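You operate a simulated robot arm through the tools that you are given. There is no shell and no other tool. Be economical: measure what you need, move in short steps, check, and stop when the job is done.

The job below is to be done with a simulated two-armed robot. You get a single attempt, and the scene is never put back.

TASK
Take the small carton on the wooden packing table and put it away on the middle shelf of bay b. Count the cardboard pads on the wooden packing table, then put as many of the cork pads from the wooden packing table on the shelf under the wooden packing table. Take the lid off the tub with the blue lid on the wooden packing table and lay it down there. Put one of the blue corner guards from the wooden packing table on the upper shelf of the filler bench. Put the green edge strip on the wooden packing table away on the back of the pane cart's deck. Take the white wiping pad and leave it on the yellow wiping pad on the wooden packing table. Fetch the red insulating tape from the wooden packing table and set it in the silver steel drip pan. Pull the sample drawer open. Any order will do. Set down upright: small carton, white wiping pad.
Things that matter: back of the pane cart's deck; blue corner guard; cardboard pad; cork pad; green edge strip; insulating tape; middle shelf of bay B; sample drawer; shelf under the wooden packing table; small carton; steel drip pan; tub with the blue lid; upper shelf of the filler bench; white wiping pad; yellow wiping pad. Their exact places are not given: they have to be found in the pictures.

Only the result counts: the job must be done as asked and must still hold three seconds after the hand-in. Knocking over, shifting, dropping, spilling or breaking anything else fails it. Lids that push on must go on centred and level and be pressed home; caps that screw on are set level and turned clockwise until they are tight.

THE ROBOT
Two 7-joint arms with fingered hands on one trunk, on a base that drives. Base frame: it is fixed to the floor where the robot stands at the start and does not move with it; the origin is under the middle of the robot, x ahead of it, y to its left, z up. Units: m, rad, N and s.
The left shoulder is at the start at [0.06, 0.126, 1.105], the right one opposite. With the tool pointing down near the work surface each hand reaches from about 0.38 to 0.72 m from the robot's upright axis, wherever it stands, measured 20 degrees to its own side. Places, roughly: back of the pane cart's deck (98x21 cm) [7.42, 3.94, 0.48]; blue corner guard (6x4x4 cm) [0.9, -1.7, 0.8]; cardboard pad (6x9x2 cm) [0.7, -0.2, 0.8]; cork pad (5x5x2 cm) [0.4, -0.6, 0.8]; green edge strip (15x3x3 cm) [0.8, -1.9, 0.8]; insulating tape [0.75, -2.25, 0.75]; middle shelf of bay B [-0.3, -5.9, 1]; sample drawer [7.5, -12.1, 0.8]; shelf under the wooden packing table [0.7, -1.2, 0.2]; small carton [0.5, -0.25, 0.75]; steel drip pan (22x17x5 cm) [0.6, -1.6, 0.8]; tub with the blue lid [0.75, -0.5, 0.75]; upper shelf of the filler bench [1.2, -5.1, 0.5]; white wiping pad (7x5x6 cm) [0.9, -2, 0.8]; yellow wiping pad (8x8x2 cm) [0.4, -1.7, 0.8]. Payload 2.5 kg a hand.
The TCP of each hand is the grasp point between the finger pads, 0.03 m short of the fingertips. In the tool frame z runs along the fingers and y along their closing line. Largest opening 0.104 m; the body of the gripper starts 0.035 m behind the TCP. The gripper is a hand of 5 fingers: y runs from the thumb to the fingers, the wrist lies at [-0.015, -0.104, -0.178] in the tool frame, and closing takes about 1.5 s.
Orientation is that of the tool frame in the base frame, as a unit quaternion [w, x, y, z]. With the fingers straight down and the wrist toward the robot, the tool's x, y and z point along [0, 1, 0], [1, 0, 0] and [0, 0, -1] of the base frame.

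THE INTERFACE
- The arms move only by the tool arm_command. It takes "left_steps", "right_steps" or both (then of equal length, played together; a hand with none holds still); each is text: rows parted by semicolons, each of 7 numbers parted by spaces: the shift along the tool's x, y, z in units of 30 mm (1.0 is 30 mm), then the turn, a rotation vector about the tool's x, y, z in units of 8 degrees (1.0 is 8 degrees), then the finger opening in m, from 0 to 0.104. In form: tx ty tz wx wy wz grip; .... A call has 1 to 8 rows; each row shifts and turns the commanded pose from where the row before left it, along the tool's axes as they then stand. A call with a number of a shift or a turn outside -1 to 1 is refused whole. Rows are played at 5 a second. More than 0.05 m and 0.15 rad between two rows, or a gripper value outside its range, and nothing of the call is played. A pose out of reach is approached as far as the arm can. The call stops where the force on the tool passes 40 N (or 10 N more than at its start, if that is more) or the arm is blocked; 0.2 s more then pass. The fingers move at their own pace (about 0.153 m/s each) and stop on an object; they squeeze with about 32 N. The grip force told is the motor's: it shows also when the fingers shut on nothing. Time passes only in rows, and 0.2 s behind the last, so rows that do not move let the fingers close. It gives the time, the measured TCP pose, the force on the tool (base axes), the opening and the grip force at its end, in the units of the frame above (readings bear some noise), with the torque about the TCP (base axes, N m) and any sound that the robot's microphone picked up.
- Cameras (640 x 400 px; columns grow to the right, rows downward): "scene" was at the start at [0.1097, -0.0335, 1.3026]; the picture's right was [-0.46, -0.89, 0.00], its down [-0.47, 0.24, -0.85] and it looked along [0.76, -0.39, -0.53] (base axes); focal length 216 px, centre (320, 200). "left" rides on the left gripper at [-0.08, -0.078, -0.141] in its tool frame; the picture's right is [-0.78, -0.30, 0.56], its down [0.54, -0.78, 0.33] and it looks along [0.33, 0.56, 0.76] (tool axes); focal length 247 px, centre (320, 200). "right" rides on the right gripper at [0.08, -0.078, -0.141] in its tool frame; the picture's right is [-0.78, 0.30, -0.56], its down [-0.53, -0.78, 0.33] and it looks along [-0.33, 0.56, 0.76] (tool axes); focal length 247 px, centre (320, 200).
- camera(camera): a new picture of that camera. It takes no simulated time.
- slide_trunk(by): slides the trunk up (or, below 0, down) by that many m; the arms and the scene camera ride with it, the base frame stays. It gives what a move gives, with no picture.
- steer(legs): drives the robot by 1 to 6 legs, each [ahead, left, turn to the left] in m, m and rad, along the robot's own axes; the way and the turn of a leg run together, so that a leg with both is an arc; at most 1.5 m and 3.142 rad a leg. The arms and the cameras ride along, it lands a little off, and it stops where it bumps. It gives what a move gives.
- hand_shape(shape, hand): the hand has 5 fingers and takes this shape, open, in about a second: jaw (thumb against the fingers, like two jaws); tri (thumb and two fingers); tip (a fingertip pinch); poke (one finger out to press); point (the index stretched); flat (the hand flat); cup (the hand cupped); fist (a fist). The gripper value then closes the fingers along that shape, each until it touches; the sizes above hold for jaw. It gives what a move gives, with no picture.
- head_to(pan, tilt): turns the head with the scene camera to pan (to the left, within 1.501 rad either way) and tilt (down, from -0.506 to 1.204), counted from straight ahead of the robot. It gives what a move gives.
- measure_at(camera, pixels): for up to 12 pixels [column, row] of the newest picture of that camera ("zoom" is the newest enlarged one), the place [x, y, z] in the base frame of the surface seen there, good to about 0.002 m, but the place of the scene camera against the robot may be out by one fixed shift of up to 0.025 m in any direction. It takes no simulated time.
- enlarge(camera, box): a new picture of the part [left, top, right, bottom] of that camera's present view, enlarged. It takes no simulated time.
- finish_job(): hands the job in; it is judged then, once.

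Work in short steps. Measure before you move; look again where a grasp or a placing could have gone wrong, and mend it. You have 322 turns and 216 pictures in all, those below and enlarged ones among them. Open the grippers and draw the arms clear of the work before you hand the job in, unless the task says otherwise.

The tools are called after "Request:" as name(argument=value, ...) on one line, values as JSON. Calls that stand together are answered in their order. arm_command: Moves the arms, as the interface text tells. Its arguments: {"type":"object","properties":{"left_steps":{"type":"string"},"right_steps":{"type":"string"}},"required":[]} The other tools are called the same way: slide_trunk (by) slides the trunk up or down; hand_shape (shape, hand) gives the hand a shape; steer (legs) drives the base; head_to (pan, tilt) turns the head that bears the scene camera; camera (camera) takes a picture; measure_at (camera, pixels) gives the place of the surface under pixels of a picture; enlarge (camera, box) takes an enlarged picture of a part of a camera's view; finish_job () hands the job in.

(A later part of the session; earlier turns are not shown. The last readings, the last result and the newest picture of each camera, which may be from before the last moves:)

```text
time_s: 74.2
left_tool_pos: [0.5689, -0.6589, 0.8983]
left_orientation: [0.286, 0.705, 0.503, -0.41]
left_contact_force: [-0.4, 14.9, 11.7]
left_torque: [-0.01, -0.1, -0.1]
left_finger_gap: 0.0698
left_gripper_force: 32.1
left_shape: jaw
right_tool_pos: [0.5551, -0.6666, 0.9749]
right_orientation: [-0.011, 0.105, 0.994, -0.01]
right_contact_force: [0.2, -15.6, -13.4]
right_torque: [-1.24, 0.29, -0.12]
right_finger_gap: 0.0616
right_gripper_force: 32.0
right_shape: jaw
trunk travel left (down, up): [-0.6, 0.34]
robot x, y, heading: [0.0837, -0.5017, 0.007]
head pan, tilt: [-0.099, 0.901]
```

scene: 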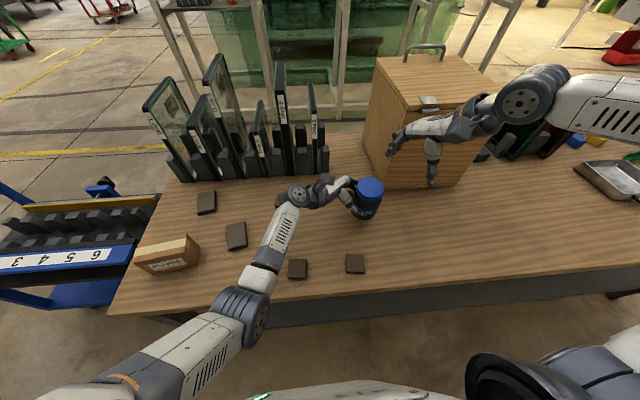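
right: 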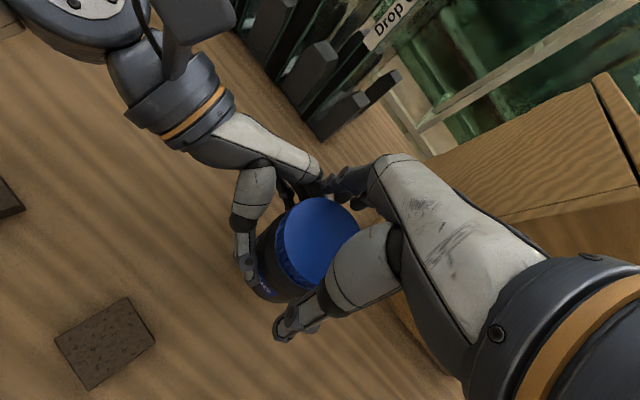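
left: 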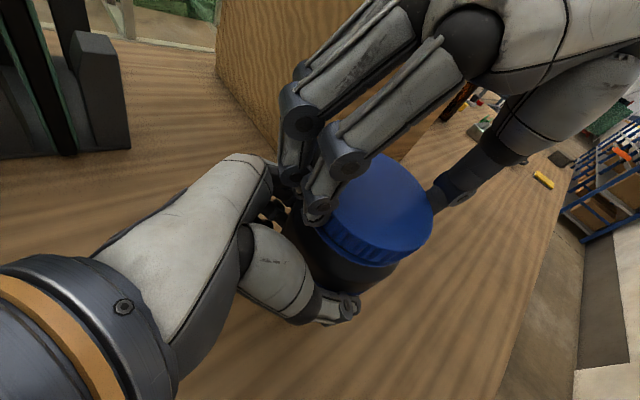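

The cap turns at little torque about its axis, so it is a thread that needs more turns. I release, turn back and re-centre.

Request:
arm_command(right_steps="0 0 0.2 0 0 0 0.04;0 0 0 0 0 0 0.104;0 0 0 0 0 0 0.104;0 0 0 0 0 0 0.104;0 0 0 0 0 1 0.104;0 0 0 0 0 1 0.104;0 0 0 0 0 1 0.104;0 0 0 0 0 1 0.104")

Request:
arm_command(right_steps="0 0 0 0 0 1 0.104;0 0 0 0 0 1 0.104;0 0 0 0 0 1 0.104;0 0 0 0 0 0.9 0.104")

Request:
camera(camera="left")

Request:
measure_at(camera="left", pixels=[[365, 207], [305, 190], [425, 220], [345, 150], [375, 250], [352, 292]])

```text
time_s: 76.0
left_tool_pos: [0.5699, -0.6573, 0.897]
left_orientation: [0.286, 0.706, 0.502, -0.41]
left_contact_force: [5.0, 0.7, -2.8]
left_torque: [-0.05, 0.2, -0.15]
left_finger_gap: 0.0705
left_gripper_force: 31.3
left_shape: jaw
right_tool_pos: [0.5552, -0.666, 0.9709]
right_orientation: [-0.009, 0.375, 0.927, -0.011]
right_contact_force: [-4.9, -1.0, 1.8]
right_torque: [0.0, 0.08, 0.17]
right_finger_gap: 0.1013
right_gripper_force: 0.1
right_shape: jaw
trunk travel left (down, up): [-0.6, 0.34]
robot x, y, heading: [0.0811, -0.5023, 0.007]
head pan, tilt: [-0.099, 0.901]
```

```text
time_s: 77.0
left_tool_pos: [0.5685, -0.6584, 0.8965]
left_orientation: [0.284, 0.705, 0.503, -0.411]
left_contact_force: [-0.8, -1.3, -1.4]
left_torque: [0.01, -0.02, 0.0]
left_finger_gap: 0.0705
left_gripper_force: 32.1
left_shape: jaw
right_tool_pos: [0.5538, -0.6673, 0.9701]
right_orientation: [-0.011, 0.582, 0.813, -0.021]
right_contact_force: [-1.0, 0.1, 0.0]
right_torque: [0.0, 0.04, -0.01]
right_finger_gap: 0.1034
right_gripper_force: 0.0
right_shape: jaw
right hand out of reach, approached as far as the arm can: row 3
trunk travel left (down, up): [-0.6, 0.34]
robot x, y, heading: [0.084, -0.4988, 0.007]
head pan, tilt: [-0.099, 0.901]
```

```text
171 pictures are left
```

left: 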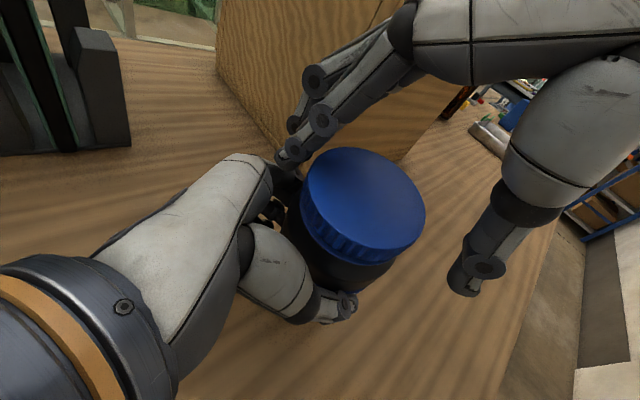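

```text
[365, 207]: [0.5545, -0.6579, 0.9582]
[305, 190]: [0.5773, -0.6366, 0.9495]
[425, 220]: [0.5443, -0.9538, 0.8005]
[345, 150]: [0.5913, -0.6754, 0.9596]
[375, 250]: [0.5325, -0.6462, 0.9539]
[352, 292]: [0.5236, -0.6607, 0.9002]
```

Cap top still z≈0.958. I continue: grip and twist about 75°.

Request:
arm_command(right_steps="0.1 0.15 0 0 0 0 0.04;0 0 0 0 0 0 0.04;0 0 0 0 0 0 0.04;0 0 0 0 0 0 0.04;0 0 0 0 0 -0.95 0.04;0 0 0 0 0 -0.95 0.04;0 0 0 0 0 -0.95 0.04;0 0 0 0 0 -0.95 0.04")

Request:
arm_command(right_steps="0 0 0 0 0 -0.95 0.04;0 0 0 0 0 -0.95 0.04;0 0 0 0 0 -0.95 0.04;0 0 0 0 0 -0.95 0.04;0 0 0 0 0 -0.95 0.04")

Request:
arm_command(right_steps="0 0 -0.15 0 0 0 0.04;0 0 -0.15 0 0 0 0.04;0 0 -0.15 0 0 0 0.04;0 0 -0.15 0 0 0 0.04")

Request:
camera(camera="left")

```text
time_s: 78.8
left_tool_pos: [0.5704, -0.658, 0.8961]
left_orientation: [0.285, 0.705, 0.504, -0.41]
left_contact_force: [2.4, 9.1, 0.2]
left_torque: [0.11, -0.32, 0.11]
left_finger_gap: 0.0705
left_gripper_force: 32.4
left_shape: jaw
right_tool_pos: [0.5561, -0.6619, 0.9686]
right_orientation: [-0.018, 0.348, 0.937, -0.018]
right_contact_force: [-2.2, -9.1, -0.6]
right_torque: [-0.76, 0.54, -0.21]
right_finger_gap: 0.062
right_gripper_force: 32.2
right_shape: jaw
trunk travel left (down, up): [-0.6, 0.34]
robot x, y, heading: [0.0824, -0.4976, 0.009]
head pan, tilt: [-0.099, 0.901]
```

```text
time_s: 80.0
left_tool_pos: [0.5703, -0.6582, 0.8976]
left_orientation: [0.284, 0.706, 0.502, -0.411]
left_contact_force: [-2.7, 16.0, 3.7]
left_torque: [0.18, -0.21, -0.09]
left_finger_gap: 0.0698
left_gripper_force: 31.9
left_shape: jaw
right_tool_pos: [0.5537, -0.6636, 0.9711]
right_orientation: [-0.015, 0.023, 1.0, -0.015]
right_contact_force: [3.3, -16.6, -5.7]
right_torque: [-1.35, 0.03, -0.19]
right_finger_gap: 0.0608
right_gripper_force: 32.1
right_shape: jaw
right hand out of reach, approached as far as the arm can: row 5
trunk travel left (down, up): [-0.6, 0.34]
robot x, y, heading: [0.0815, -0.5007, 0.008]
head pan, tilt: [-0.099, 0.901]
```

```text
time_s: 81.0
left_tool_pos: [0.5691, -0.6595, 0.8966]
left_orientation: [0.283, 0.706, 0.503, -0.41]
left_contact_force: [0.0, -0.7, -2.0]
left_torque: [0.01, 0.0, 0.02]
left_finger_gap: 0.0702
left_gripper_force: 32.3
left_shape: jaw
right_tool_pos: [0.5524, -0.6602, 0.9921]
right_orientation: [-0.021, 0.021, 1.0, -0.008]
right_contact_force: [0.2, -0.4, -0.4]
right_torque: [0.02, -0.02, 0.0]
right_finger_gap: 0.0334
right_gripper_force: 31.6
right_shape: jaw
trunk travel left (down, up): [-0.6, 0.34]
robot x, y, heading: [0.0806, -0.5003, 0.006]
head pan, tilt: [-0.099, 0.901]
```

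```text
170 pictures are left
```

left: 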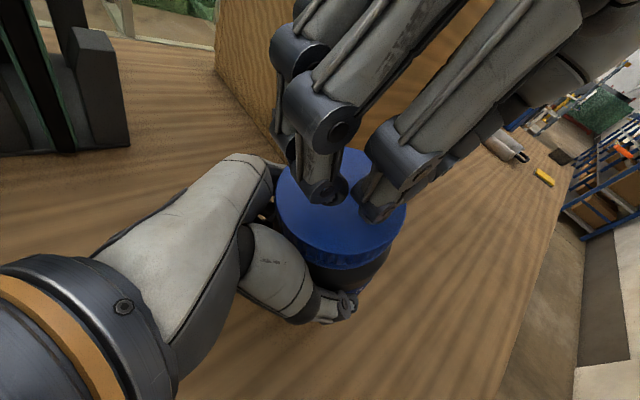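

The fingers slipped off upward and the cap seems shifted on the tub. I open, raise, and inspect.

Request:
arm_command(right_steps="0 0 -0.5 0 0 0 0.04;0 0 -0.8 0 0 0 0.104;0 0 -0.8 0 0 0 0.104;0 0 0 0 0 0 0.104")

Request:
camera(camera="right")

Request:
enlarge(camera="left", box=[260, 130, 460, 330])

Request:
enlarge(camera="scene", box=[310, 130, 450, 230])

```text
time_s: 82.0
left_tool_pos: [0.5701, -0.6584, 0.8963]
left_orientation: [0.285, 0.706, 0.503, -0.41]
left_contact_force: [-0.5, -0.1, -2.1]
left_torque: [0.02, 0.0, -0.02]
left_finger_gap: 0.0703
left_gripper_force: 31.8
left_shape: jaw
right_tool_pos: [0.5571, -0.6591, 1.0517]
right_orientation: [-0.022, 0.024, 0.999, -0.01]
right_contact_force: [0.1, -0.9, -0.2]
right_torque: [0.0, 0.01, 0.02]
right_finger_gap: 0.1037
right_gripper_force: 0.1
right_shape: jaw
trunk travel left (down, up): [-0.6, 0.34]
robot x, y, heading: [0.0819, -0.5026, 0.008]
head pan, tilt: [-0.099, 0.901]
```

```text
169 pictures are left
```

right: 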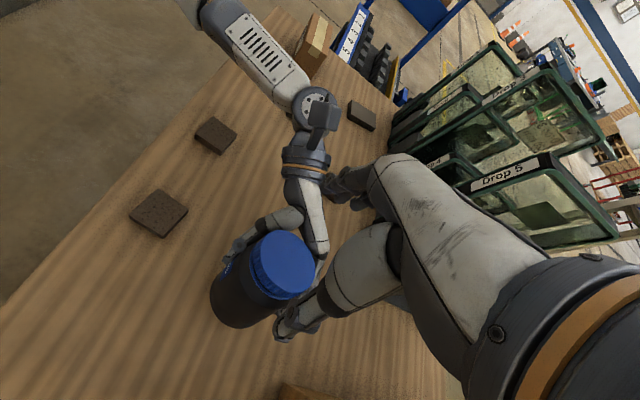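

```text
2.00 times, centred on (360, 230) of left
```

zoom: 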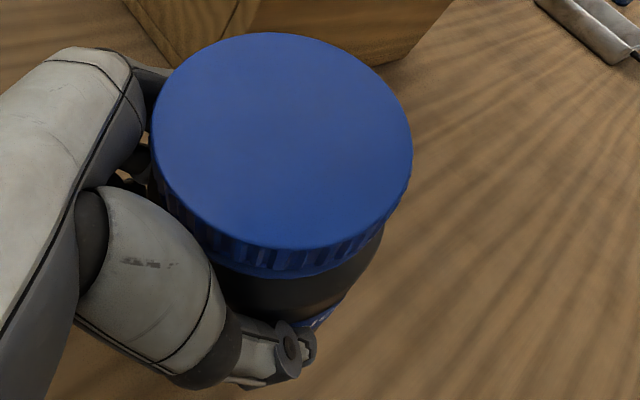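

```text
4.00 times, centred on (380, 180) of scene
```

zoom: 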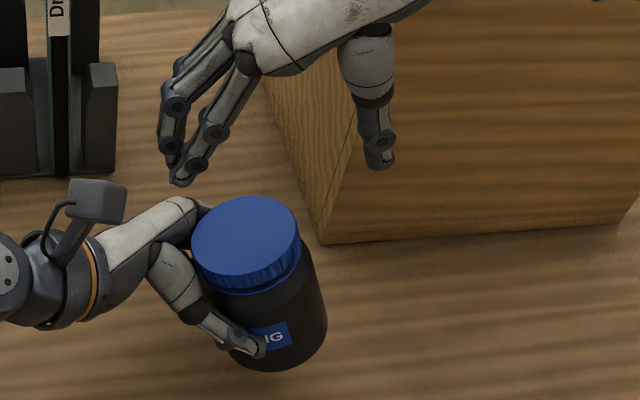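

The tub has pivoted in the left grip from side forces. I measure the cap plane to get its tilt.

Request:
enlarge(camera="left", box=[260, 130, 460, 330])

Request:
measure_at(camera="zoom", pixels=[[280, 50], [180, 130], [390, 160], [280, 225], [285, 140], [300, 290]])

```text
2.00 times, centred on (360, 230) of left
```

zoom: 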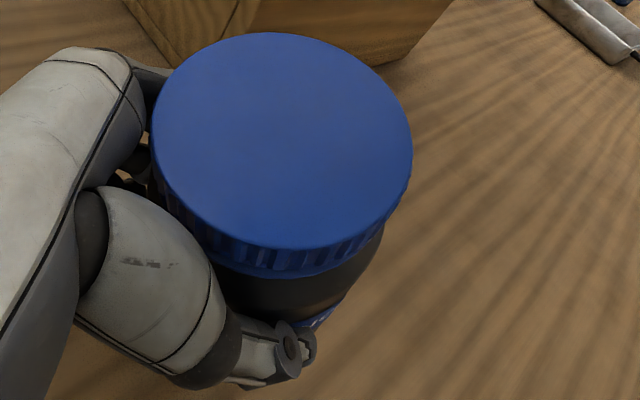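

```text
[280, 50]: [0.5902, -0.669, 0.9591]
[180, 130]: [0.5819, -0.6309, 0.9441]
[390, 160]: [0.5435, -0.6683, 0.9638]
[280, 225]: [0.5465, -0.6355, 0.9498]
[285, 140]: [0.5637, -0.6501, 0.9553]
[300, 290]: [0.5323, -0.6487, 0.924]
```

The tub leans about 23° toward the left hand. I tilt the left hand to level it and then lower it onto the table so it can't pivot.

Request:
arm_command(left_steps="0 0 0 0 0.92 0 0.04;0 0 0 0 0.92 0 0.04;0 0 0 0 0.92 0 0.04;0 0 0 0 0 0 0.04")

Request:
camera(camera="scene")

Request:
enlarge(camera="scene", box=[310, 130, 450, 230])

```text
time_s: 83.0
left_tool_pos: [0.5653, -0.6661, 0.8997]
left_orientation: [0.185, 0.772, 0.544, -0.273]
left_contact_force: [0.4, 0.1, -2.1]
left_torque: [0.01, -0.04, -0.02]
left_finger_gap: 0.0704
left_gripper_force: 32.3
left_shape: jaw
right_tool_pos: [0.5562, -0.6603, 1.0517]
right_orientation: [-0.021, 0.023, 0.999, -0.01]
right_contact_force: [-0.8, 0.3, 0.4]
right_torque: [-0.02, -0.01, 0.02]
right_finger_gap: 0.1038
right_gripper_force: 0.0
right_shape: jaw
trunk travel left (down, up): [-0.6, 0.34]
robot x, y, heading: [0.0803, -0.5051, 0.004]
head pan, tilt: [-0.099, 0.901]
```

```text
165 pictures are left
```

scene: 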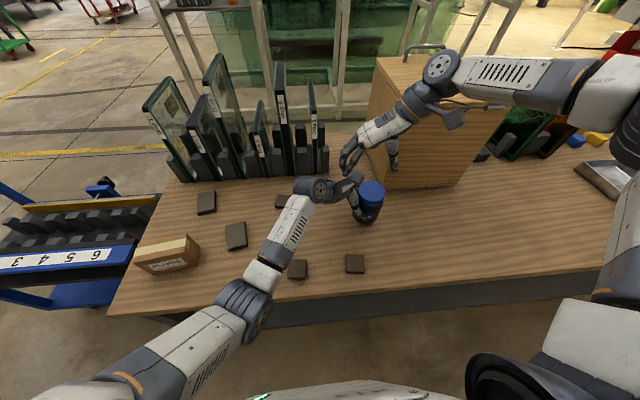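

```text
4.00 times, centred on (380, 180) of scene
```

zoom: 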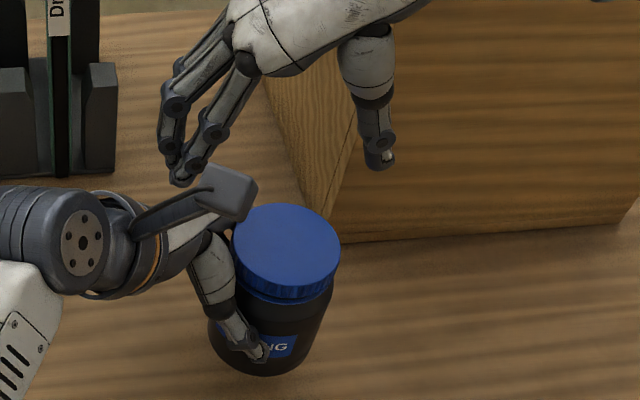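

I lower the tub gently toward the table and watch the force.

Request:
arm_command(left_steps="0.21 0 0.26 0 0 0 0.04;0.21 0 0.26 0 0 0 0.04;0.21 0 0.26 0 0 0 0.04;0.15 0 0.18 0 0 0 0.04")

Request:
enlarge(camera="scene", box=[310, 130, 450, 230])

Request:
measure_at(camera="zoom", pixels=[[290, 225], [250, 250], [330, 260], [280, 280], [270, 372], [290, 250]])

```text
time_s: 84.0
left_tool_pos: [0.5682, -0.6639, 0.8626]
left_orientation: [0.186, 0.772, 0.544, -0.27]
left_contact_force: [0.2, 0.2, -2.5]
left_torque: [0.04, 0.0, -0.02]
left_finger_gap: 0.07
left_gripper_force: 31.8
left_shape: jaw
right_tool_pos: [0.5562, -0.6593, 1.0527]
right_orientation: [-0.021, 0.023, 0.999, -0.009]
right_contact_force: [-0.1, 0.0, -0.7]
right_torque: [0.03, 0.01, -0.02]
right_finger_gap: 0.1037
right_gripper_force: 0.1
right_shape: jaw
trunk travel left (down, up): [-0.6, 0.34]
robot x, y, heading: [0.0831, -0.4983, 0.012]
head pan, tilt: [-0.099, 0.901]
```

```text
4.00 times, centred on (380, 180) of scene
```

zoom: 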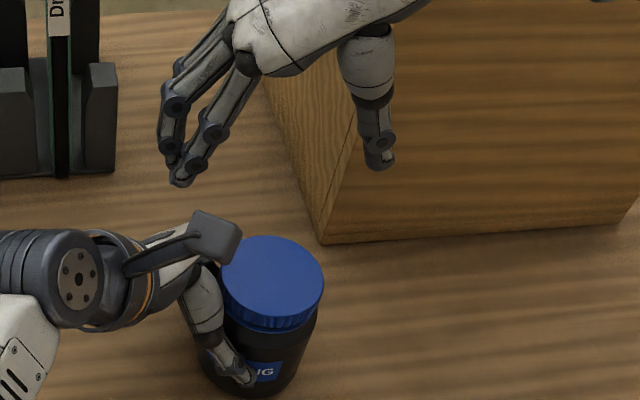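

```text
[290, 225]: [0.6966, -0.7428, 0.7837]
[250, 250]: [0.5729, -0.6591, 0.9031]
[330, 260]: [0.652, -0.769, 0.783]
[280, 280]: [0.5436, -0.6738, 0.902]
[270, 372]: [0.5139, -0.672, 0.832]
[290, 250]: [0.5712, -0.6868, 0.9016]
```

Cap top ≈0.919 and level; about 6 mm to go. I lower in 2–3 mm steps until contact.

Request:
arm_command(left_steps="0.06 0 0.07 0 0 0 0.04;0.06 0 0.07 0 0 0 0.04;0.06 0 0.07 0 0 0 0.04")

```text
time_s: 84.8
left_tool_pos: [0.5701, -0.6605, 0.8565]
left_orientation: [0.189, 0.771, 0.546, -0.269]
left_contact_force: [1.5, 4.4, 12.6]
left_torque: [-0.07, 0.25, -0.09]
left_finger_gap: 0.0694
left_gripper_force: 32.4
left_shape: jaw
right_tool_pos: [0.5558, -0.6595, 1.0537]
right_orientation: [-0.02, 0.024, 0.999, -0.011]
right_contact_force: [0.1, 0.0, -0.8]
right_torque: [-0.02, -0.01, 0.03]
right_finger_gap: 0.1036
right_gripper_force: 0.1
right_shape: jaw
trunk travel left (down, up): [-0.6, 0.34]
robot x, y, heading: [0.081, -0.5037, 0.004]
head pan, tilt: [-0.099, 0.901]
```

The tub stands on the table. I release it, back off, return to the shallower 30° pitch, and look for the regrasp.

Request:
arm_command(left_steps="0 0 0 0 0 0 0.104;0 0 0 0 0 0 0.104;0 0 0 0 0 0 0.104;0 0 0 0 0 0 0.104;0 0 -0.9 0 0 0 0.104;0 0 -0.9 0 0 0 0.104;0 0 -0.9 0 0 0 0.104")

Request:
arm_command(left_steps="0 0 -0.5 0 -0.92 0 0.104;0 0 0 0 -0.92 0 0.104;0 0 0 0 -0.92 0 0.104")

Request:
camera(camera="left")

Request:
measure_at(camera="left", pixels=[[340, 220], [360, 220], [380, 220], [380, 240], [400, 240], [360, 240], [340, 240]])

```text
time_s: 86.4
left_tool_pos: [0.5831, -0.6183, 0.9197]
left_orientation: [0.187, 0.772, 0.543, -0.273]
left_contact_force: [-0.4, -0.1, -0.4]
left_torque: [0.0, 0.0, -0.01]
left_finger_gap: 0.1035
left_gripper_force: 0.0
left_shape: jaw
right_tool_pos: [0.5568, -0.6592, 1.0535]
right_orientation: [-0.021, 0.023, 0.999, -0.011]
right_contact_force: [0.2, -0.4, -0.7]
right_torque: [0.01, 0.03, 0.01]
right_finger_gap: 0.1035
right_gripper_force: 0.1
right_shape: jaw
trunk travel left (down, up): [-0.6, 0.34]
robot x, y, heading: [0.0796, -0.5002, 0.002]
head pan, tilt: [-0.099, 0.901]
```

```text
time_s: 87.2
left_tool_pos: [0.588, -0.6068, 0.9316]
left_orientation: [0.288, 0.705, 0.497, -0.416]
left_contact_force: [0.2, 0.3, -0.2]
left_torque: [0.01, -0.02, -0.01]
left_finger_gap: 0.1039
left_gripper_force: 0.0
left_shape: jaw
right_tool_pos: [0.5563, -0.66, 1.053]
right_orientation: [-0.022, 0.023, 0.999, -0.01]
right_contact_force: [0.5, -0.2, 0.0]
right_torque: [0.01, 0.0, 0.03]
right_finger_gap: 0.1036
right_gripper_force: 0.0
right_shape: jaw
trunk travel left (down, up): [-0.6, 0.34]
robot x, y, heading: [0.0798, -0.5, 0.005]
head pan, tilt: [-0.099, 0.901]
```

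```text
162 pictures are left
```

left: 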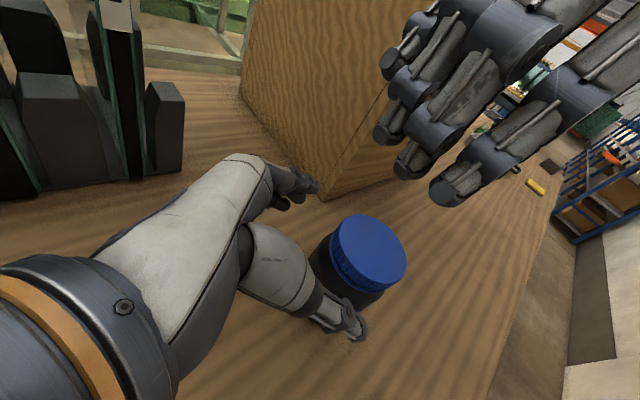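

```text
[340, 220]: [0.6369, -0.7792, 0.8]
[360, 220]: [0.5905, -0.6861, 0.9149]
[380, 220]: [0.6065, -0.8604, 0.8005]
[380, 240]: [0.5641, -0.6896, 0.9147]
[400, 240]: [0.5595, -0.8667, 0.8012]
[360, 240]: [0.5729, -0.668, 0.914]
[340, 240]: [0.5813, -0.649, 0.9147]
```

Cap top is at 0.9145, centre (0.560,-0.669). I regrasp the body lower and closer to its axis with the 30° pitch.

Request:
arm_command(left_steps="0.9 -0.09 0 0 0 0 0.104;0.9 -0.09 0 0 0 0 0.104;0 0 0.8 0 0 0 0.104;0 0 0.8 0 0 0 0.104;0 0 0.8 0 0 0 0.104;0 0 0.75 0 0 0 0.104")

Request:
arm_command(left_steps="0 0 0 0 0 0 0.04;0 0 0 0 0 0 0.04;0 0 0 0 0 0 0.04;0 0 0 0 0 0 0.04;0 0 0 0 0 0 0.04;0 0 0 0 0 0 0.04")

Request:
camera(camera="left")

```text
time_s: 88.6
left_tool_pos: [0.5657, -0.6477, 0.8351]
left_orientation: [0.287, 0.707, 0.502, -0.407]
left_contact_force: [-3.9, 6.6, 21.7]
left_torque: [-0.05, -1.24, 0.35]
left_finger_gap: 0.1036
left_gripper_force: 0.0
left_shape: jaw
right_tool_pos: [0.5548, -0.6587, 1.055]
right_orientation: [-0.02, 0.024, 0.999, -0.01]
right_contact_force: [-0.4, -0.6, -0.4]
right_torque: [-0.01, -0.04, 0.01]
right_finger_gap: 0.1036
right_gripper_force: 0.0
right_shape: jaw
trunk travel left (down, up): [-0.6, 0.34]
robot x, y, heading: [0.0801, -0.5024, 0.01]
head pan, tilt: [-0.099, 0.901]
```

```text
time_s: 90.0
left_tool_pos: [0.5684, -0.6483, 0.8371]
left_orientation: [0.287, 0.707, 0.503, -0.406]
left_contact_force: [1.4, 3.8, 18.0]
left_torque: [-0.06, -1.08, 0.27]
left_finger_gap: 0.0687
left_gripper_force: 31.8
left_shape: jaw
right_tool_pos: [0.5553, -0.6594, 1.0543]
right_orientation: [-0.02, 0.023, 0.999, -0.01]
right_contact_force: [0.2, -0.4, 0.8]
right_torque: [-0.01, -0.01, 0.0]
right_finger_gap: 0.1038
right_gripper_force: 0.1
right_shape: jaw
trunk travel left (down, up): [-0.6, 0.34]
robot x, y, heading: [0.0802, -0.5009, 0.001]
head pan, tilt: [-0.099, 0.901]
```

```text
161 pictures are left
```

left: 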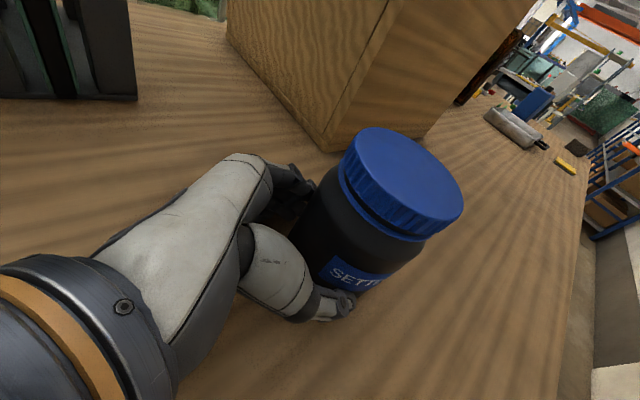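

Grip is on low (gap 68.7 mm). I turn the right hand back to ~20° yaw and re-measure the cap.

Request:
arm_command(right_steps="0 0 0 0 0 1 0.104;0 0 0 0 0 1 0.104;0 0 0 0 0 1 0.104;0 0 0 0 0 1 0.104;0 0 0 0 0 1 0.104;0 0 0 0 0 1 0.104;0 0 0 0 0 1 0.104;0 0 0 0 0 1 0.104")

Request:
camera(camera="right")

Request:
enlarge(camera="right", box=[170, 150, 330, 310])

```text
time_s: 91.8
left_tool_pos: [0.5689, -0.6488, 0.8372]
left_orientation: [0.287, 0.707, 0.502, -0.406]
left_contact_force: [1.6, 4.5, 16.6]
left_torque: [-0.01, -1.0, 0.3]
left_finger_gap: 0.0681
left_gripper_force: 32.0
left_shape: jaw
right_tool_pos: [0.5539, -0.6595, 1.0541]
right_orientation: [-0.011, 0.55, 0.835, -0.019]
right_contact_force: [-0.1, -0.3, 0.5]
right_torque: [-0.03, -0.02, -0.03]
right_finger_gap: 0.104
right_gripper_force: 0.1
right_shape: jaw
trunk travel left (down, up): [-0.6, 0.34]
robot x, y, heading: [0.0832, -0.5015, 0.009]
head pan, tilt: [-0.099, 0.901]
```

```text
160 pictures are left
```

right: 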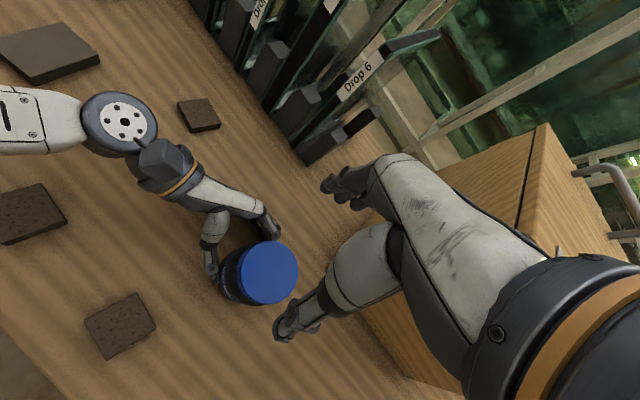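

```text
2.50 times, centred on (250, 230) of right
```

zoom: 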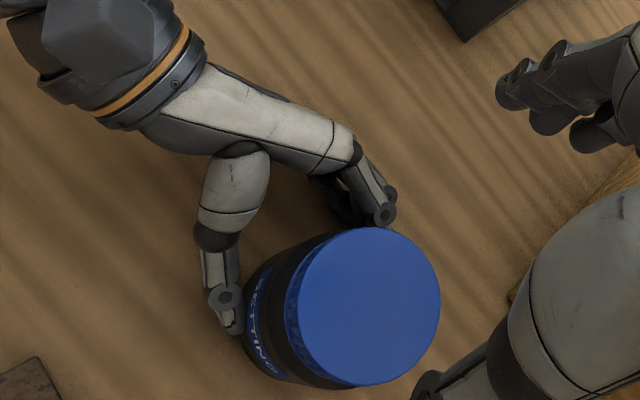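

Request:
measure_at(camera="zoom", pixels=[[370, 307], [310, 307], [430, 307], [370, 240], [370, 375]])

```text
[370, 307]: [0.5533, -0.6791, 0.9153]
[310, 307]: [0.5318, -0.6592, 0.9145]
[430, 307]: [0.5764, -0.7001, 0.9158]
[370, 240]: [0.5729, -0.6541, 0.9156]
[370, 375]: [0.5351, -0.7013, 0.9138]
```

Cap centre (0.553,-0.679), top 0.915. I level the right hand, centre it, descend and grip.

Request:
arm_command(right_steps="-0.58 -0.29 0.4 -0.31 0 0 0.104;0 0 0.95 0 0 0 0.104;0 0 0.95 0 0 0 0.104;0 0 0.95 0 0 0 0.104;0 0 0.95 0 0 0 0.104")

Request:
camera(camera="right")

```text
time_s: 93.0
left_tool_pos: [0.5677, -0.6496, 0.837]
left_orientation: [0.287, 0.708, 0.502, -0.405]
left_contact_force: [2.8, 0.9, 15.5]
left_torque: [-0.12, -0.96, 0.16]
left_finger_gap: 0.0685
left_gripper_force: 32.3
left_shape: jaw
right_tool_pos: [0.5524, -0.6798, 0.9293]
right_orientation: [0.0, 0.55, 0.835, -0.001]
right_contact_force: [-1.1, -0.3, 0.3]
right_torque: [-0.02, -0.01, 0.01]
right_finger_gap: 0.1038
right_gripper_force: 0.0
right_shape: jaw
trunk travel left (down, up): [-0.6, 0.34]
robot x, y, heading: [0.0804, -0.5001, 0.009]
head pan, tilt: [-0.099, 0.901]
```

```text
158 pictures are left
```

right: 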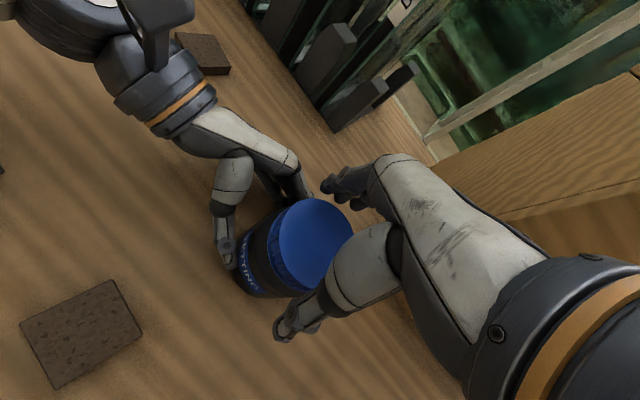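

Well centred. I grip and twist ~60° counter-clockwise.

Request:
arm_command(right_steps="0 0 0 0 0 0 0.04;0 0 0 0 0 0 0.04;0 0 0 0 0 0 0.04;0 0 0 0 0 0 0.04;0 0 0 0 0 -0.95 0.04;0 0 0 0 0 -0.95 0.04;0 0 0 0 0 -0.95 0.04;0 0 0 0 0 -0.95 0.04")

Request:
arm_command(right_steps="0 0 0 0 0 -0.95 0.04;0 0 0 0 0 -0.95 0.04;0 0 0 0 0 -0.95 0.04;0 0 0 0 0 -0.95 0.04")

```text
time_s: 94.8
left_tool_pos: [0.5684, -0.6488, 0.8373]
left_orientation: [0.288, 0.707, 0.502, -0.406]
left_contact_force: [1.9, 1.5, 16.9]
left_torque: [-0.15, -0.99, 0.13]
left_finger_gap: 0.0685
left_gripper_force: 32.4
left_shape: jaw
right_tool_pos: [0.5514, -0.6794, 0.9308]
right_orientation: [0.001, 0.311, 0.95, -0.001]
right_contact_force: [3.1, -0.3, 0.8]
right_torque: [-0.04, -0.04, -0.04]
right_finger_gap: 0.0642
right_gripper_force: 31.9
right_shape: jaw
trunk travel left (down, up): [-0.6, 0.34]
robot x, y, heading: [0.0751, -0.5037, 0.008]
head pan, tilt: [-0.099, 0.901]
```

```text
time_s: 95.8
left_tool_pos: [0.5673, -0.6491, 0.8384]
left_orientation: [0.288, 0.708, 0.501, -0.406]
left_contact_force: [-2.9, 3.1, 18.6]
left_torque: [-0.24, -1.07, 0.13]
left_finger_gap: 0.0685
left_gripper_force: 31.8
left_shape: jaw
right_tool_pos: [0.5502, -0.6804, 0.933]
right_orientation: [0.002, 0.051, 0.999, -0.002]
right_contact_force: [5.7, -1.3, -0.9]
right_torque: [-0.06, -0.13, -0.06]
right_finger_gap: 0.064
right_gripper_force: 32.2
right_shape: jaw
right hand out of reach, approached as far as the arm can: row 4
trunk travel left (down, up): [-0.6, 0.34]
robot x, y, heading: [0.0809, -0.503, 0.006]
head pan, tilt: [-0.099, 0.901]
```

Turned cleanly and the hand was carried up ~3 mm. I try lifting gently.

Request:
arm_command(right_steps="0 0 -0.1 0 0 0 0.04;0 0 -0.1 0 0 0 0.04;0 0 -0.1 0 0 0 0.04")

```text
time_s: 96.6
left_tool_pos: [0.5684, -0.6497, 0.8374]
left_orientation: [0.288, 0.708, 0.503, -0.404]
left_contact_force: [0.6, 0.4, 16.7]
left_torque: [-0.16, -0.94, 0.08]
left_finger_gap: 0.0679
left_gripper_force: 31.9
left_shape: jaw
right_tool_pos: [0.5494, -0.6808, 0.9422]
right_orientation: [-0.002, 0.051, 0.999, -0.001]
right_contact_force: [-0.6, 1.0, -0.8]
right_torque: [-0.01, -0.01, -0.02]
right_finger_gap: 0.0639
right_gripper_force: 32.3
right_shape: jaw
trunk travel left (down, up): [-0.6, 0.34]
robot x, y, heading: [0.0815, -0.497, 0.011]
head pan, tilt: [-0.099, 0.901]
```

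No resistance and the grip still holds: the lid is free. I lift it 6 cm and look.

Request:
arm_command(right_steps="0 0 -0.8 0 0 0 0.04;0 0 -0.8 0 0 0 0.04;0 0 -0.8 0 0 0 0.04")

Request:
camera(camera="scene")

Request:
camera(camera="left")

```text
time_s: 97.4
left_tool_pos: [0.5688, -0.6487, 0.8378]
left_orientation: [0.288, 0.708, 0.502, -0.405]
left_contact_force: [1.1, 0.5, 16.8]
left_torque: [-0.1, -0.98, 0.1]
left_finger_gap: 0.0679
left_gripper_force: 32.1
left_shape: jaw
right_tool_pos: [0.55, -0.6807, 1.0114]
right_orientation: [0.0, 0.051, 0.999, -0.002]
right_contact_force: [0.4, 0.7, 0.1]
right_torque: [0.04, 0.01, 0.0]
right_finger_gap: 0.0637
right_gripper_force: 31.5
right_shape: jaw
trunk travel left (down, up): [-0.6, 0.34]
robot x, y, heading: [0.0783, -0.502, 0.001]
head pan, tilt: [-0.099, 0.901]
```

```text
157 pictures are left
```

scene: 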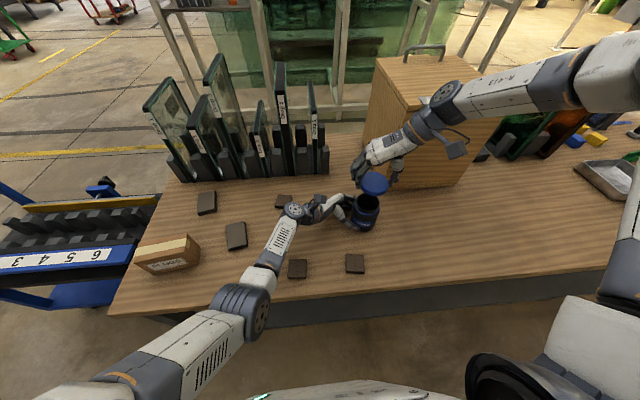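

```text
156 pictures are left
```

left: 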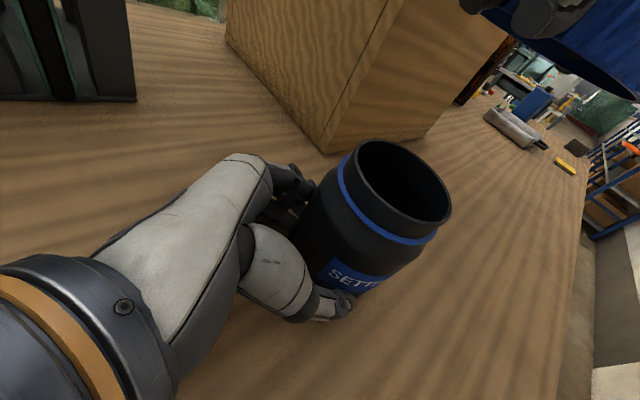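

The lid is off. I carry it to free table at about (0.48,-0.80), yawing back for comfort.

Request:
arm_command(right_steps="0.39 -0.84 0 0 0 0 0.04;0.39 -0.84 0 0 0 0 0.04;0.39 -0.84 0 0 0 0 0.04;0.39 -0.84 0 0 0 0 0.04;0.39 -0.84 0 0 0 0 0.04")

Request:
arm_command(right_steps="0 0 0 0 0 1 0.04;0 0 0 0 0 1 0.04;0 0 0.5 0 0 1 0.04;0 0 0.9 0 0 1 0.04;0 0 0.9 0 0 1 0.04;0 0 0.9 0 0 0 0.04;0 0 0.9 0 0 0 0.04")

Request:
camera(camera="right")

```text
time_s: 98.6
left_tool_pos: [0.5687, -0.6493, 0.8373]
left_orientation: [0.287, 0.707, 0.502, -0.406]
left_contact_force: [1.8, 0.2, 15.0]
left_torque: [-0.15, -0.96, 0.06]
left_finger_gap: 0.0679
left_gripper_force: 31.8
left_shape: jaw
right_tool_pos: [0.479, -0.8008, 1.0138]
right_orientation: [0.0, 0.051, 0.999, -0.001]
right_contact_force: [0.4, 1.6, -0.3]
right_torque: [-0.03, 0.0, 0.01]
right_finger_gap: 0.064
right_gripper_force: 32.3
right_shape: jaw
trunk travel left (down, up): [-0.6, 0.34]
robot x, y, heading: [0.0783, -0.4999, 0.007]
head pan, tilt: [-0.099, 0.901]
```

```text
time_s: 100.2
left_tool_pos: [0.5678, -0.6494, 0.837]
left_orientation: [0.287, 0.708, 0.502, -0.405]
left_contact_force: [2.9, -0.4, 14.4]
left_torque: [-0.13, -0.95, 0.06]
left_finger_gap: 0.0681
left_gripper_force: 31.8
left_shape: jaw
right_tool_pos: [0.4775, -0.8002, 0.8914]
right_orientation: [0.001, 0.39, 0.921, -0.001]
right_contact_force: [-0.8, -0.5, 1.2]
right_torque: [-0.07, 0.02, 0.0]
right_finger_gap: 0.0641
right_gripper_force: 32.4
right_shape: jaw
trunk travel left (down, up): [-0.6, 0.34]
robot x, y, heading: [0.0826, -0.4973, 0.004]
head pan, tilt: [-0.099, 0.901]
```

```text
155 pictures are left
```

right: 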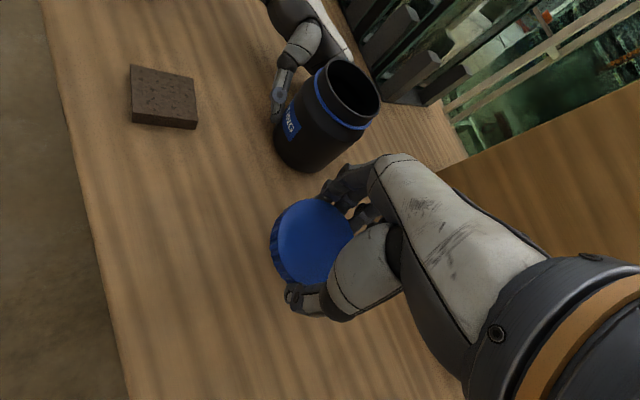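

Free table below. I lower the lid to the table in decreasing steps.

Request:
arm_command(right_steps="0 0 0.6 0 0 0 0.04;0 0 0.6 0 0 0 0.04;0 0 0.4 0 0 0 0.04;0 0 0.1 0 0 0 0.04;0 0 0.08 0 0 0 0.04")

```text
time_s: 101.4
left_tool_pos: [0.5682, -0.648, 0.8373]
left_orientation: [0.287, 0.708, 0.502, -0.406]
left_contact_force: [1.9, -0.5, 15.5]
left_torque: [-0.11, -0.93, 0.08]
left_finger_gap: 0.0682
left_gripper_force: 32.1
left_shape: jaw
right_tool_pos: [0.4781, -0.8, 0.8397]
right_orientation: [0.002, 0.391, 0.921, -0.001]
right_contact_force: [-0.2, -0.4, 0.0]
right_torque: [-0.02, -0.02, 0.0]
right_finger_gap: 0.0639
right_gripper_force: 31.3
right_shape: jaw
trunk travel left (down, up): [-0.6, 0.34]
robot x, y, heading: [0.081, -0.4991, 0.002]
head pan, tilt: [-0.099, 0.901]
```

Not yet touching at z=0.840; I continue in 1.5 mm steps.

Request:
arm_command(right_steps="0 0 0.05 0 0 0 0.04;0 0 0.05 0 0 0 0.04;0 0 0.05 0 0 0 0.04;0 0 0.05 0 0 0 0.04")

```text
time_s: 102.4
left_tool_pos: [0.5696, -0.6494, 0.8375]
left_orientation: [0.287, 0.708, 0.502, -0.405]
left_contact_force: [2.1, 0.3, 16.0]
left_torque: [-0.12, -0.92, 0.03]
left_finger_gap: 0.068
left_gripper_force: 32.0
left_shape: jaw
right_tool_pos: [0.4787, -0.7991, 0.8398]
right_orientation: [0.0, 0.39, 0.921, -0.001]
right_contact_force: [-0.3, -0.7, -0.7]
right_torque: [-0.01, 0.04, -0.02]
right_finger_gap: 0.0637
right_gripper_force: 31.9
right_shape: jaw
right hand out of reach, approached as far as the arm can: row 1, 3
trunk travel left (down, up): [-0.6, 0.34]
robot x, y, heading: [0.0811, -0.4986, 0.005]
head pan, tilt: [-0.099, 0.901]
```

The arm is at a limit here; I move the lid closer (≈0.44,-0.77) and lower there.

Request:
arm_command(right_steps="0 0 -0.2 0 0 0 0.04;0.83 -0.13 0 0 0 0 0.04;0.83 -0.13 0 0 0 0 0.04;0 0 0.2 0 0 0 0.04;0 0 0.06 0 0 0 0.04;0 0 0.06 0 0 0 0.04;0 0 0.06 0 0 0 0.04")

```text
time_s: 104.0
left_tool_pos: [0.5689, -0.6494, 0.8381]
left_orientation: [0.286, 0.708, 0.502, -0.405]
left_contact_force: [1.6, 0.6, 15.7]
left_torque: [-0.15, -0.95, 0.07]
left_finger_gap: 0.0679
left_gripper_force: 32.0
left_shape: jaw
right_tool_pos: [0.4401, -0.7697, 0.8342]
right_orientation: [0.0, 0.39, 0.921, -0.002]
right_contact_force: [0.6, -0.4, 0.0]
right_torque: [0.0, 0.0, 0.01]
right_finger_gap: 0.0638
right_gripper_force: 32.1
right_shape: jaw
trunk travel left (down, up): [-0.6, 0.34]
robot x, y, heading: [0.0818, -0.5013, 0.007]
head pan, tilt: [-0.099, 0.901]
```

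Request:
arm_command(right_steps="0 0 0.05 0 0 0 0.04;0 0 0.05 0 0 0 0.04;0 0 0.05 0 0 0 0.04")

Request:
camera(camera="right")

```text
time_s: 104.8
left_tool_pos: [0.5693, -0.6494, 0.837]
left_orientation: [0.288, 0.708, 0.502, -0.406]
left_contact_force: [3.4, -2.9, 12.0]
left_torque: [-0.2, -0.82, -0.12]
left_finger_gap: 0.0679
left_gripper_force: 31.5
left_shape: jaw
right_tool_pos: [0.4396, -0.7686, 0.8304]
right_orientation: [0.002, 0.39, 0.921, 0.0]
right_contact_force: [-2.7, -0.7, 18.7]
right_torque: [-0.3, 0.34, 0.03]
right_finger_gap: 0.0637
right_gripper_force: 31.8
right_shape: jaw
trunk travel left (down, up): [-0.6, 0.34]
robot x, y, heading: [0.0842, -0.5005, 0.006]
head pan, tilt: [-0.099, 0.901]
```

```text
154 pictures are left
```

right: 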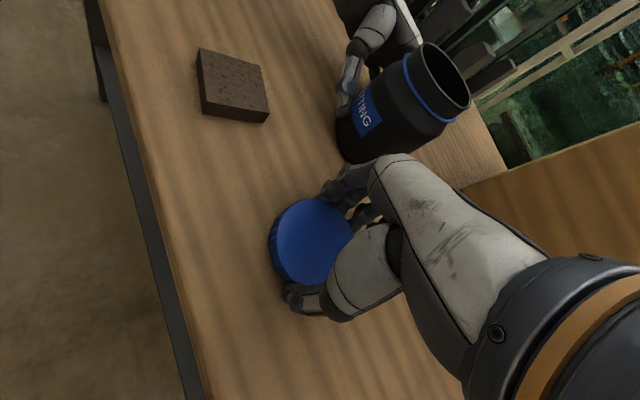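

Contact at 18.7 N: the lid is on the table. I open the right hand and lift off; the left holds still.

Request:
arm_command(right_steps="0 0 -0.05 0 0 0 0.064;0 0 0 0 0 0 0.104;0 0 0 0 0 0 0.104;0 0 0 0 0 0 0.104;0 0 -0.7 0 0 0 0.104;0 0 -0.9 0 0 0 0.104;0 0 -0.9 0 0 0 0.104;0 0 -0.9 0 0 0 0.104")

Request:
camera(camera="right")

```text
time_s: 106.6
left_tool_pos: [0.5684, -0.6495, 0.8374]
left_orientation: [0.288, 0.708, 0.502, -0.405]
left_contact_force: [0.2, 1.5, 17.2]
left_torque: [-0.09, -0.92, 0.13]
left_finger_gap: 0.0676
left_gripper_force: 31.8
left_shape: jaw
right_tool_pos: [0.4381, -0.7697, 0.9326]
right_orientation: [-0.001, 0.39, 0.921, -0.002]
right_contact_force: [0.9, -0.4, -0.1]
right_torque: [0.02, 0.04, -0.02]
right_finger_gap: 0.1039
right_gripper_force: 0.1
right_shape: jaw
trunk travel left (down, up): [-0.6, 0.34]
robot x, y, heading: [0.0812, -0.4985, 0.003]
head pan, tilt: [-0.099, 0.901]
```

```text
153 pictures are left
```

right: 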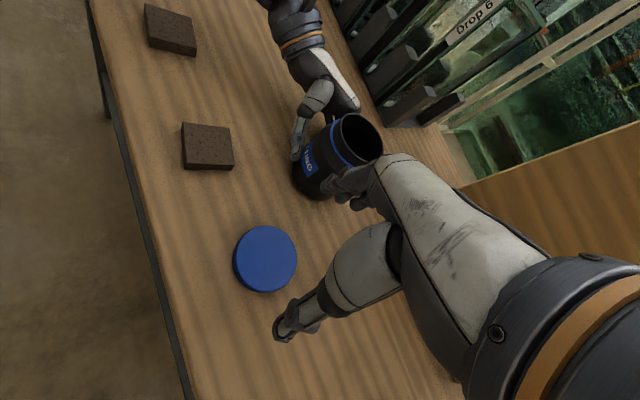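

The lid lies flat. Now I release the tub with the left hand and draw it back and up.

Request:
arm_command(left_steps="0 0 0 0 0 0 0.06;0 0 0 0 0 0 0.08;0 0 0 0 0 0 0.1;0 0 0 0 0 0 0.104;0 0 0 0 0 0 0.104;0 0 -0.7 0 0 0 0.104;0 0 -0.9 0 0 0 0.104;0 0 -0.9 0 0 0 0.104")

Request:
camera(camera="left")

```text
time_s: 108.4
left_tool_pos: [0.5829, -0.5978, 0.8747]
left_orientation: [0.287, 0.705, 0.497, -0.416]
left_contact_force: [0.3, 0.0, -0.6]
left_torque: [0.02, 0.01, -0.01]
left_finger_gap: 0.1039
left_gripper_force: 0.0
left_shape: jaw
right_tool_pos: [0.4404, -0.7698, 0.9313]
right_orientation: [0.0, 0.39, 0.921, -0.001]
right_contact_force: [-0.1, -0.2, -1.4]
right_torque: [-0.02, 0.03, 0.03]
right_finger_gap: 0.1037
right_gripper_force: 0.1
right_shape: jaw
trunk travel left (down, up): [-0.6, 0.34]
robot x, y, heading: [0.0809, -0.5013, 0.006]
head pan, tilt: [-0.099, 0.901]
```

```text
152 pictures are left
```

left: 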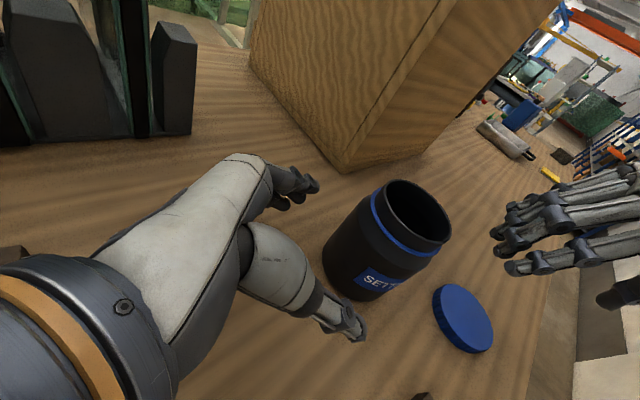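

Tub upright and open, lid flat at (465,320). Now I raise the left hand and turn it back to pointing down.

Request:
arm_command(left_steps="-0.85 0 -0.48 0 0 0 0.104;-0.85 0 -0.48 0 0 0 0.104;-0.85 0 -0.48 0 0 0 0.104;-0.85 -0.4 -0.48 0 0 0 0.104;-0.85 -0.8 -0.48 0 0 0 0.104;-0.6 -0.8 -0.3 0 0 0 0.104", right_steps="0 0 -0.9 0 0 0 0.104;0 0 -0.9 0 0 0 0.104;0 0 -0.9 0 0 0 0.104;-0.8 -0.5 0 0 0 0 0.104;-0.8 -0.5 0 0 0 0 0.104;0 0 0 0 0 0 0.104")

Request:
arm_command(left_steps="0 0 0 0 0.94 0 0.104;0 0 0 0 0.94 0 0.104;0 0 0 0 0.94 0 0.104;0 0 0 0 0.94 0 0.104;0 0 0 0 0.94 0 0.104;0 0 0 0 0.94 0 0.104;0 0 0 0 0.94 0 0.104;0 0 0 0 0.94 0 0.104")

```text
time_s: 109.8
left_tool_pos: [0.5276, -0.578, 1.0415]
left_orientation: [0.287, 0.705, 0.498, -0.415]
left_contact_force: [0.7, 0.0, 0.0]
left_torque: [0.01, -0.02, -0.01]
left_finger_gap: 0.1041
left_gripper_force: 0.1
left_shape: jaw
right_tool_pos: [0.4503, -0.8253, 1.0133]
right_orientation: [-0.001, 0.389, 0.921, -0.002]
right_contact_force: [0.2, 1.1, -0.4]
right_torque: [-0.03, 0.03, -0.02]
right_finger_gap: 0.1039
right_gripper_force: 0.1
right_shape: jaw
trunk travel left (down, up): [-0.6, 0.34]
robot x, y, heading: [0.083, -0.5009, 0.002]
head pan, tilt: [-0.099, 0.901]
```

```text
time_s: 111.6
left_tool_pos: [0.5297, -0.5784, 1.0406]
left_orientation: [-0.002, 0.818, 0.575, -0.005]
left_contact_force: [0.6, 0.2, 0.1]
left_torque: [0.02, 0.01, 0.01]
left_finger_gap: 0.1038
left_gripper_force: 0.1
left_shape: jaw
right_tool_pos: [0.4511, -0.8248, 1.012]
right_orientation: [0.0, 0.39, 0.921, -0.002]
right_contact_force: [-0.4, 1.1, -0.3]
right_torque: [0.02, 0.01, 0.03]
right_finger_gap: 0.1037
right_gripper_force: 0.1
right_shape: jaw
trunk travel left (down, up): [-0.6, 0.34]
robot x, y, heading: [0.0813, -0.5001, 0.003]
head pan, tilt: [-0.099, 0.901]
```

Now I back the robot off 13 cm and look along the table to the right to finish the count.

Request:
steer(legs=[[-0.13, 0.0, 0.0]])

Request:
head_to(pan=-0.95, tilt=0.45)

Request:
camera(camera="scene")

Request:
enlarge(camera="scene", box=[240, 120, 400, 220])

```text
time_s: 112.9
left_tool_pos: [0.4009, -0.5778, 1.0404]
left_orientation: [0.0, 0.818, 0.575, -0.006]
left_contact_force: [0.1, 0.2, 0.1]
left_torque: [0.0, -0.03, 0.02]
left_finger_gap: 0.1039
left_gripper_force: 0.0
left_shape: jaw
right_tool_pos: [0.3235, -0.8244, 1.0126]
right_orientation: [0.0, 0.39, 0.921, -0.001]
right_contact_force: [0.0, 0.6, -0.6]
right_torque: [-0.01, 0.01, -0.03]
right_finger_gap: 0.1037
right_gripper_force: 0.1
right_shape: jaw
trunk travel left (down, up): [-0.6, 0.34]
robot x, y, heading: [-0.0459, -0.5009, 0.004]
head pan, tilt: [-0.099, 0.901]
```

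```text
time_s: 114.0
left_tool_pos: [0.4011, -0.579, 1.0416]
left_orientation: [-0.002, 0.818, 0.575, -0.006]
left_contact_force: [-0.7, 0.0, 0.4]
left_torque: [-0.02, -0.02, 0.01]
left_finger_gap: 0.1038
left_gripper_force: 0.1
left_shape: jaw
right_tool_pos: [0.3235, -0.8259, 1.0122]
right_orientation: [-0.001, 0.39, 0.921, -0.001]
right_contact_force: [0.0, -0.3, -0.6]
right_torque: [-0.01, -0.02, -0.04]
right_finger_gap: 0.1037
right_gripper_force: 0.0
right_shape: jaw
trunk travel left (down, up): [-0.6, 0.34]
robot x, y, heading: [-0.05, -0.4993, 0.004]
head pan, tilt: [-0.949, 0.45]
```

```text
151 pictures are left
```

scene: 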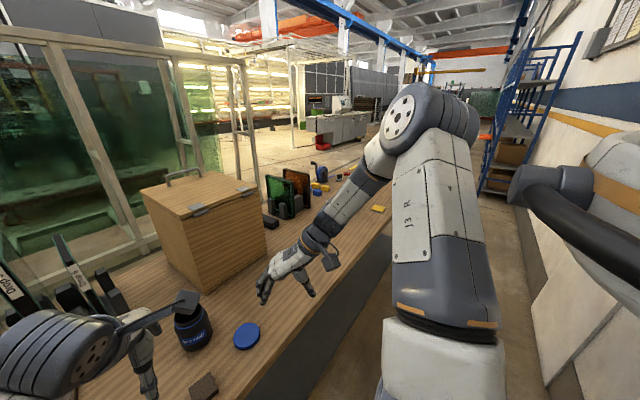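

```text
4.00 times, centred on (320, 170) of scene
```

zoom: 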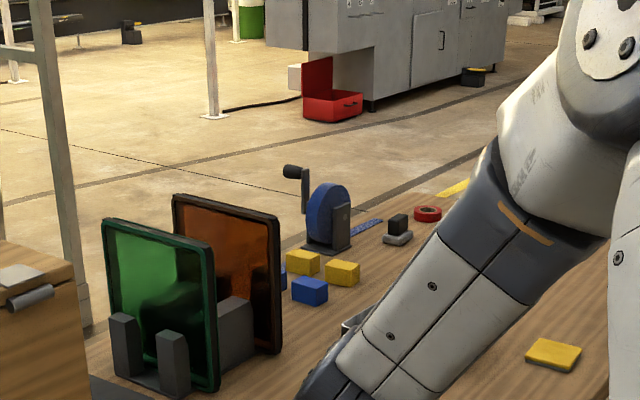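

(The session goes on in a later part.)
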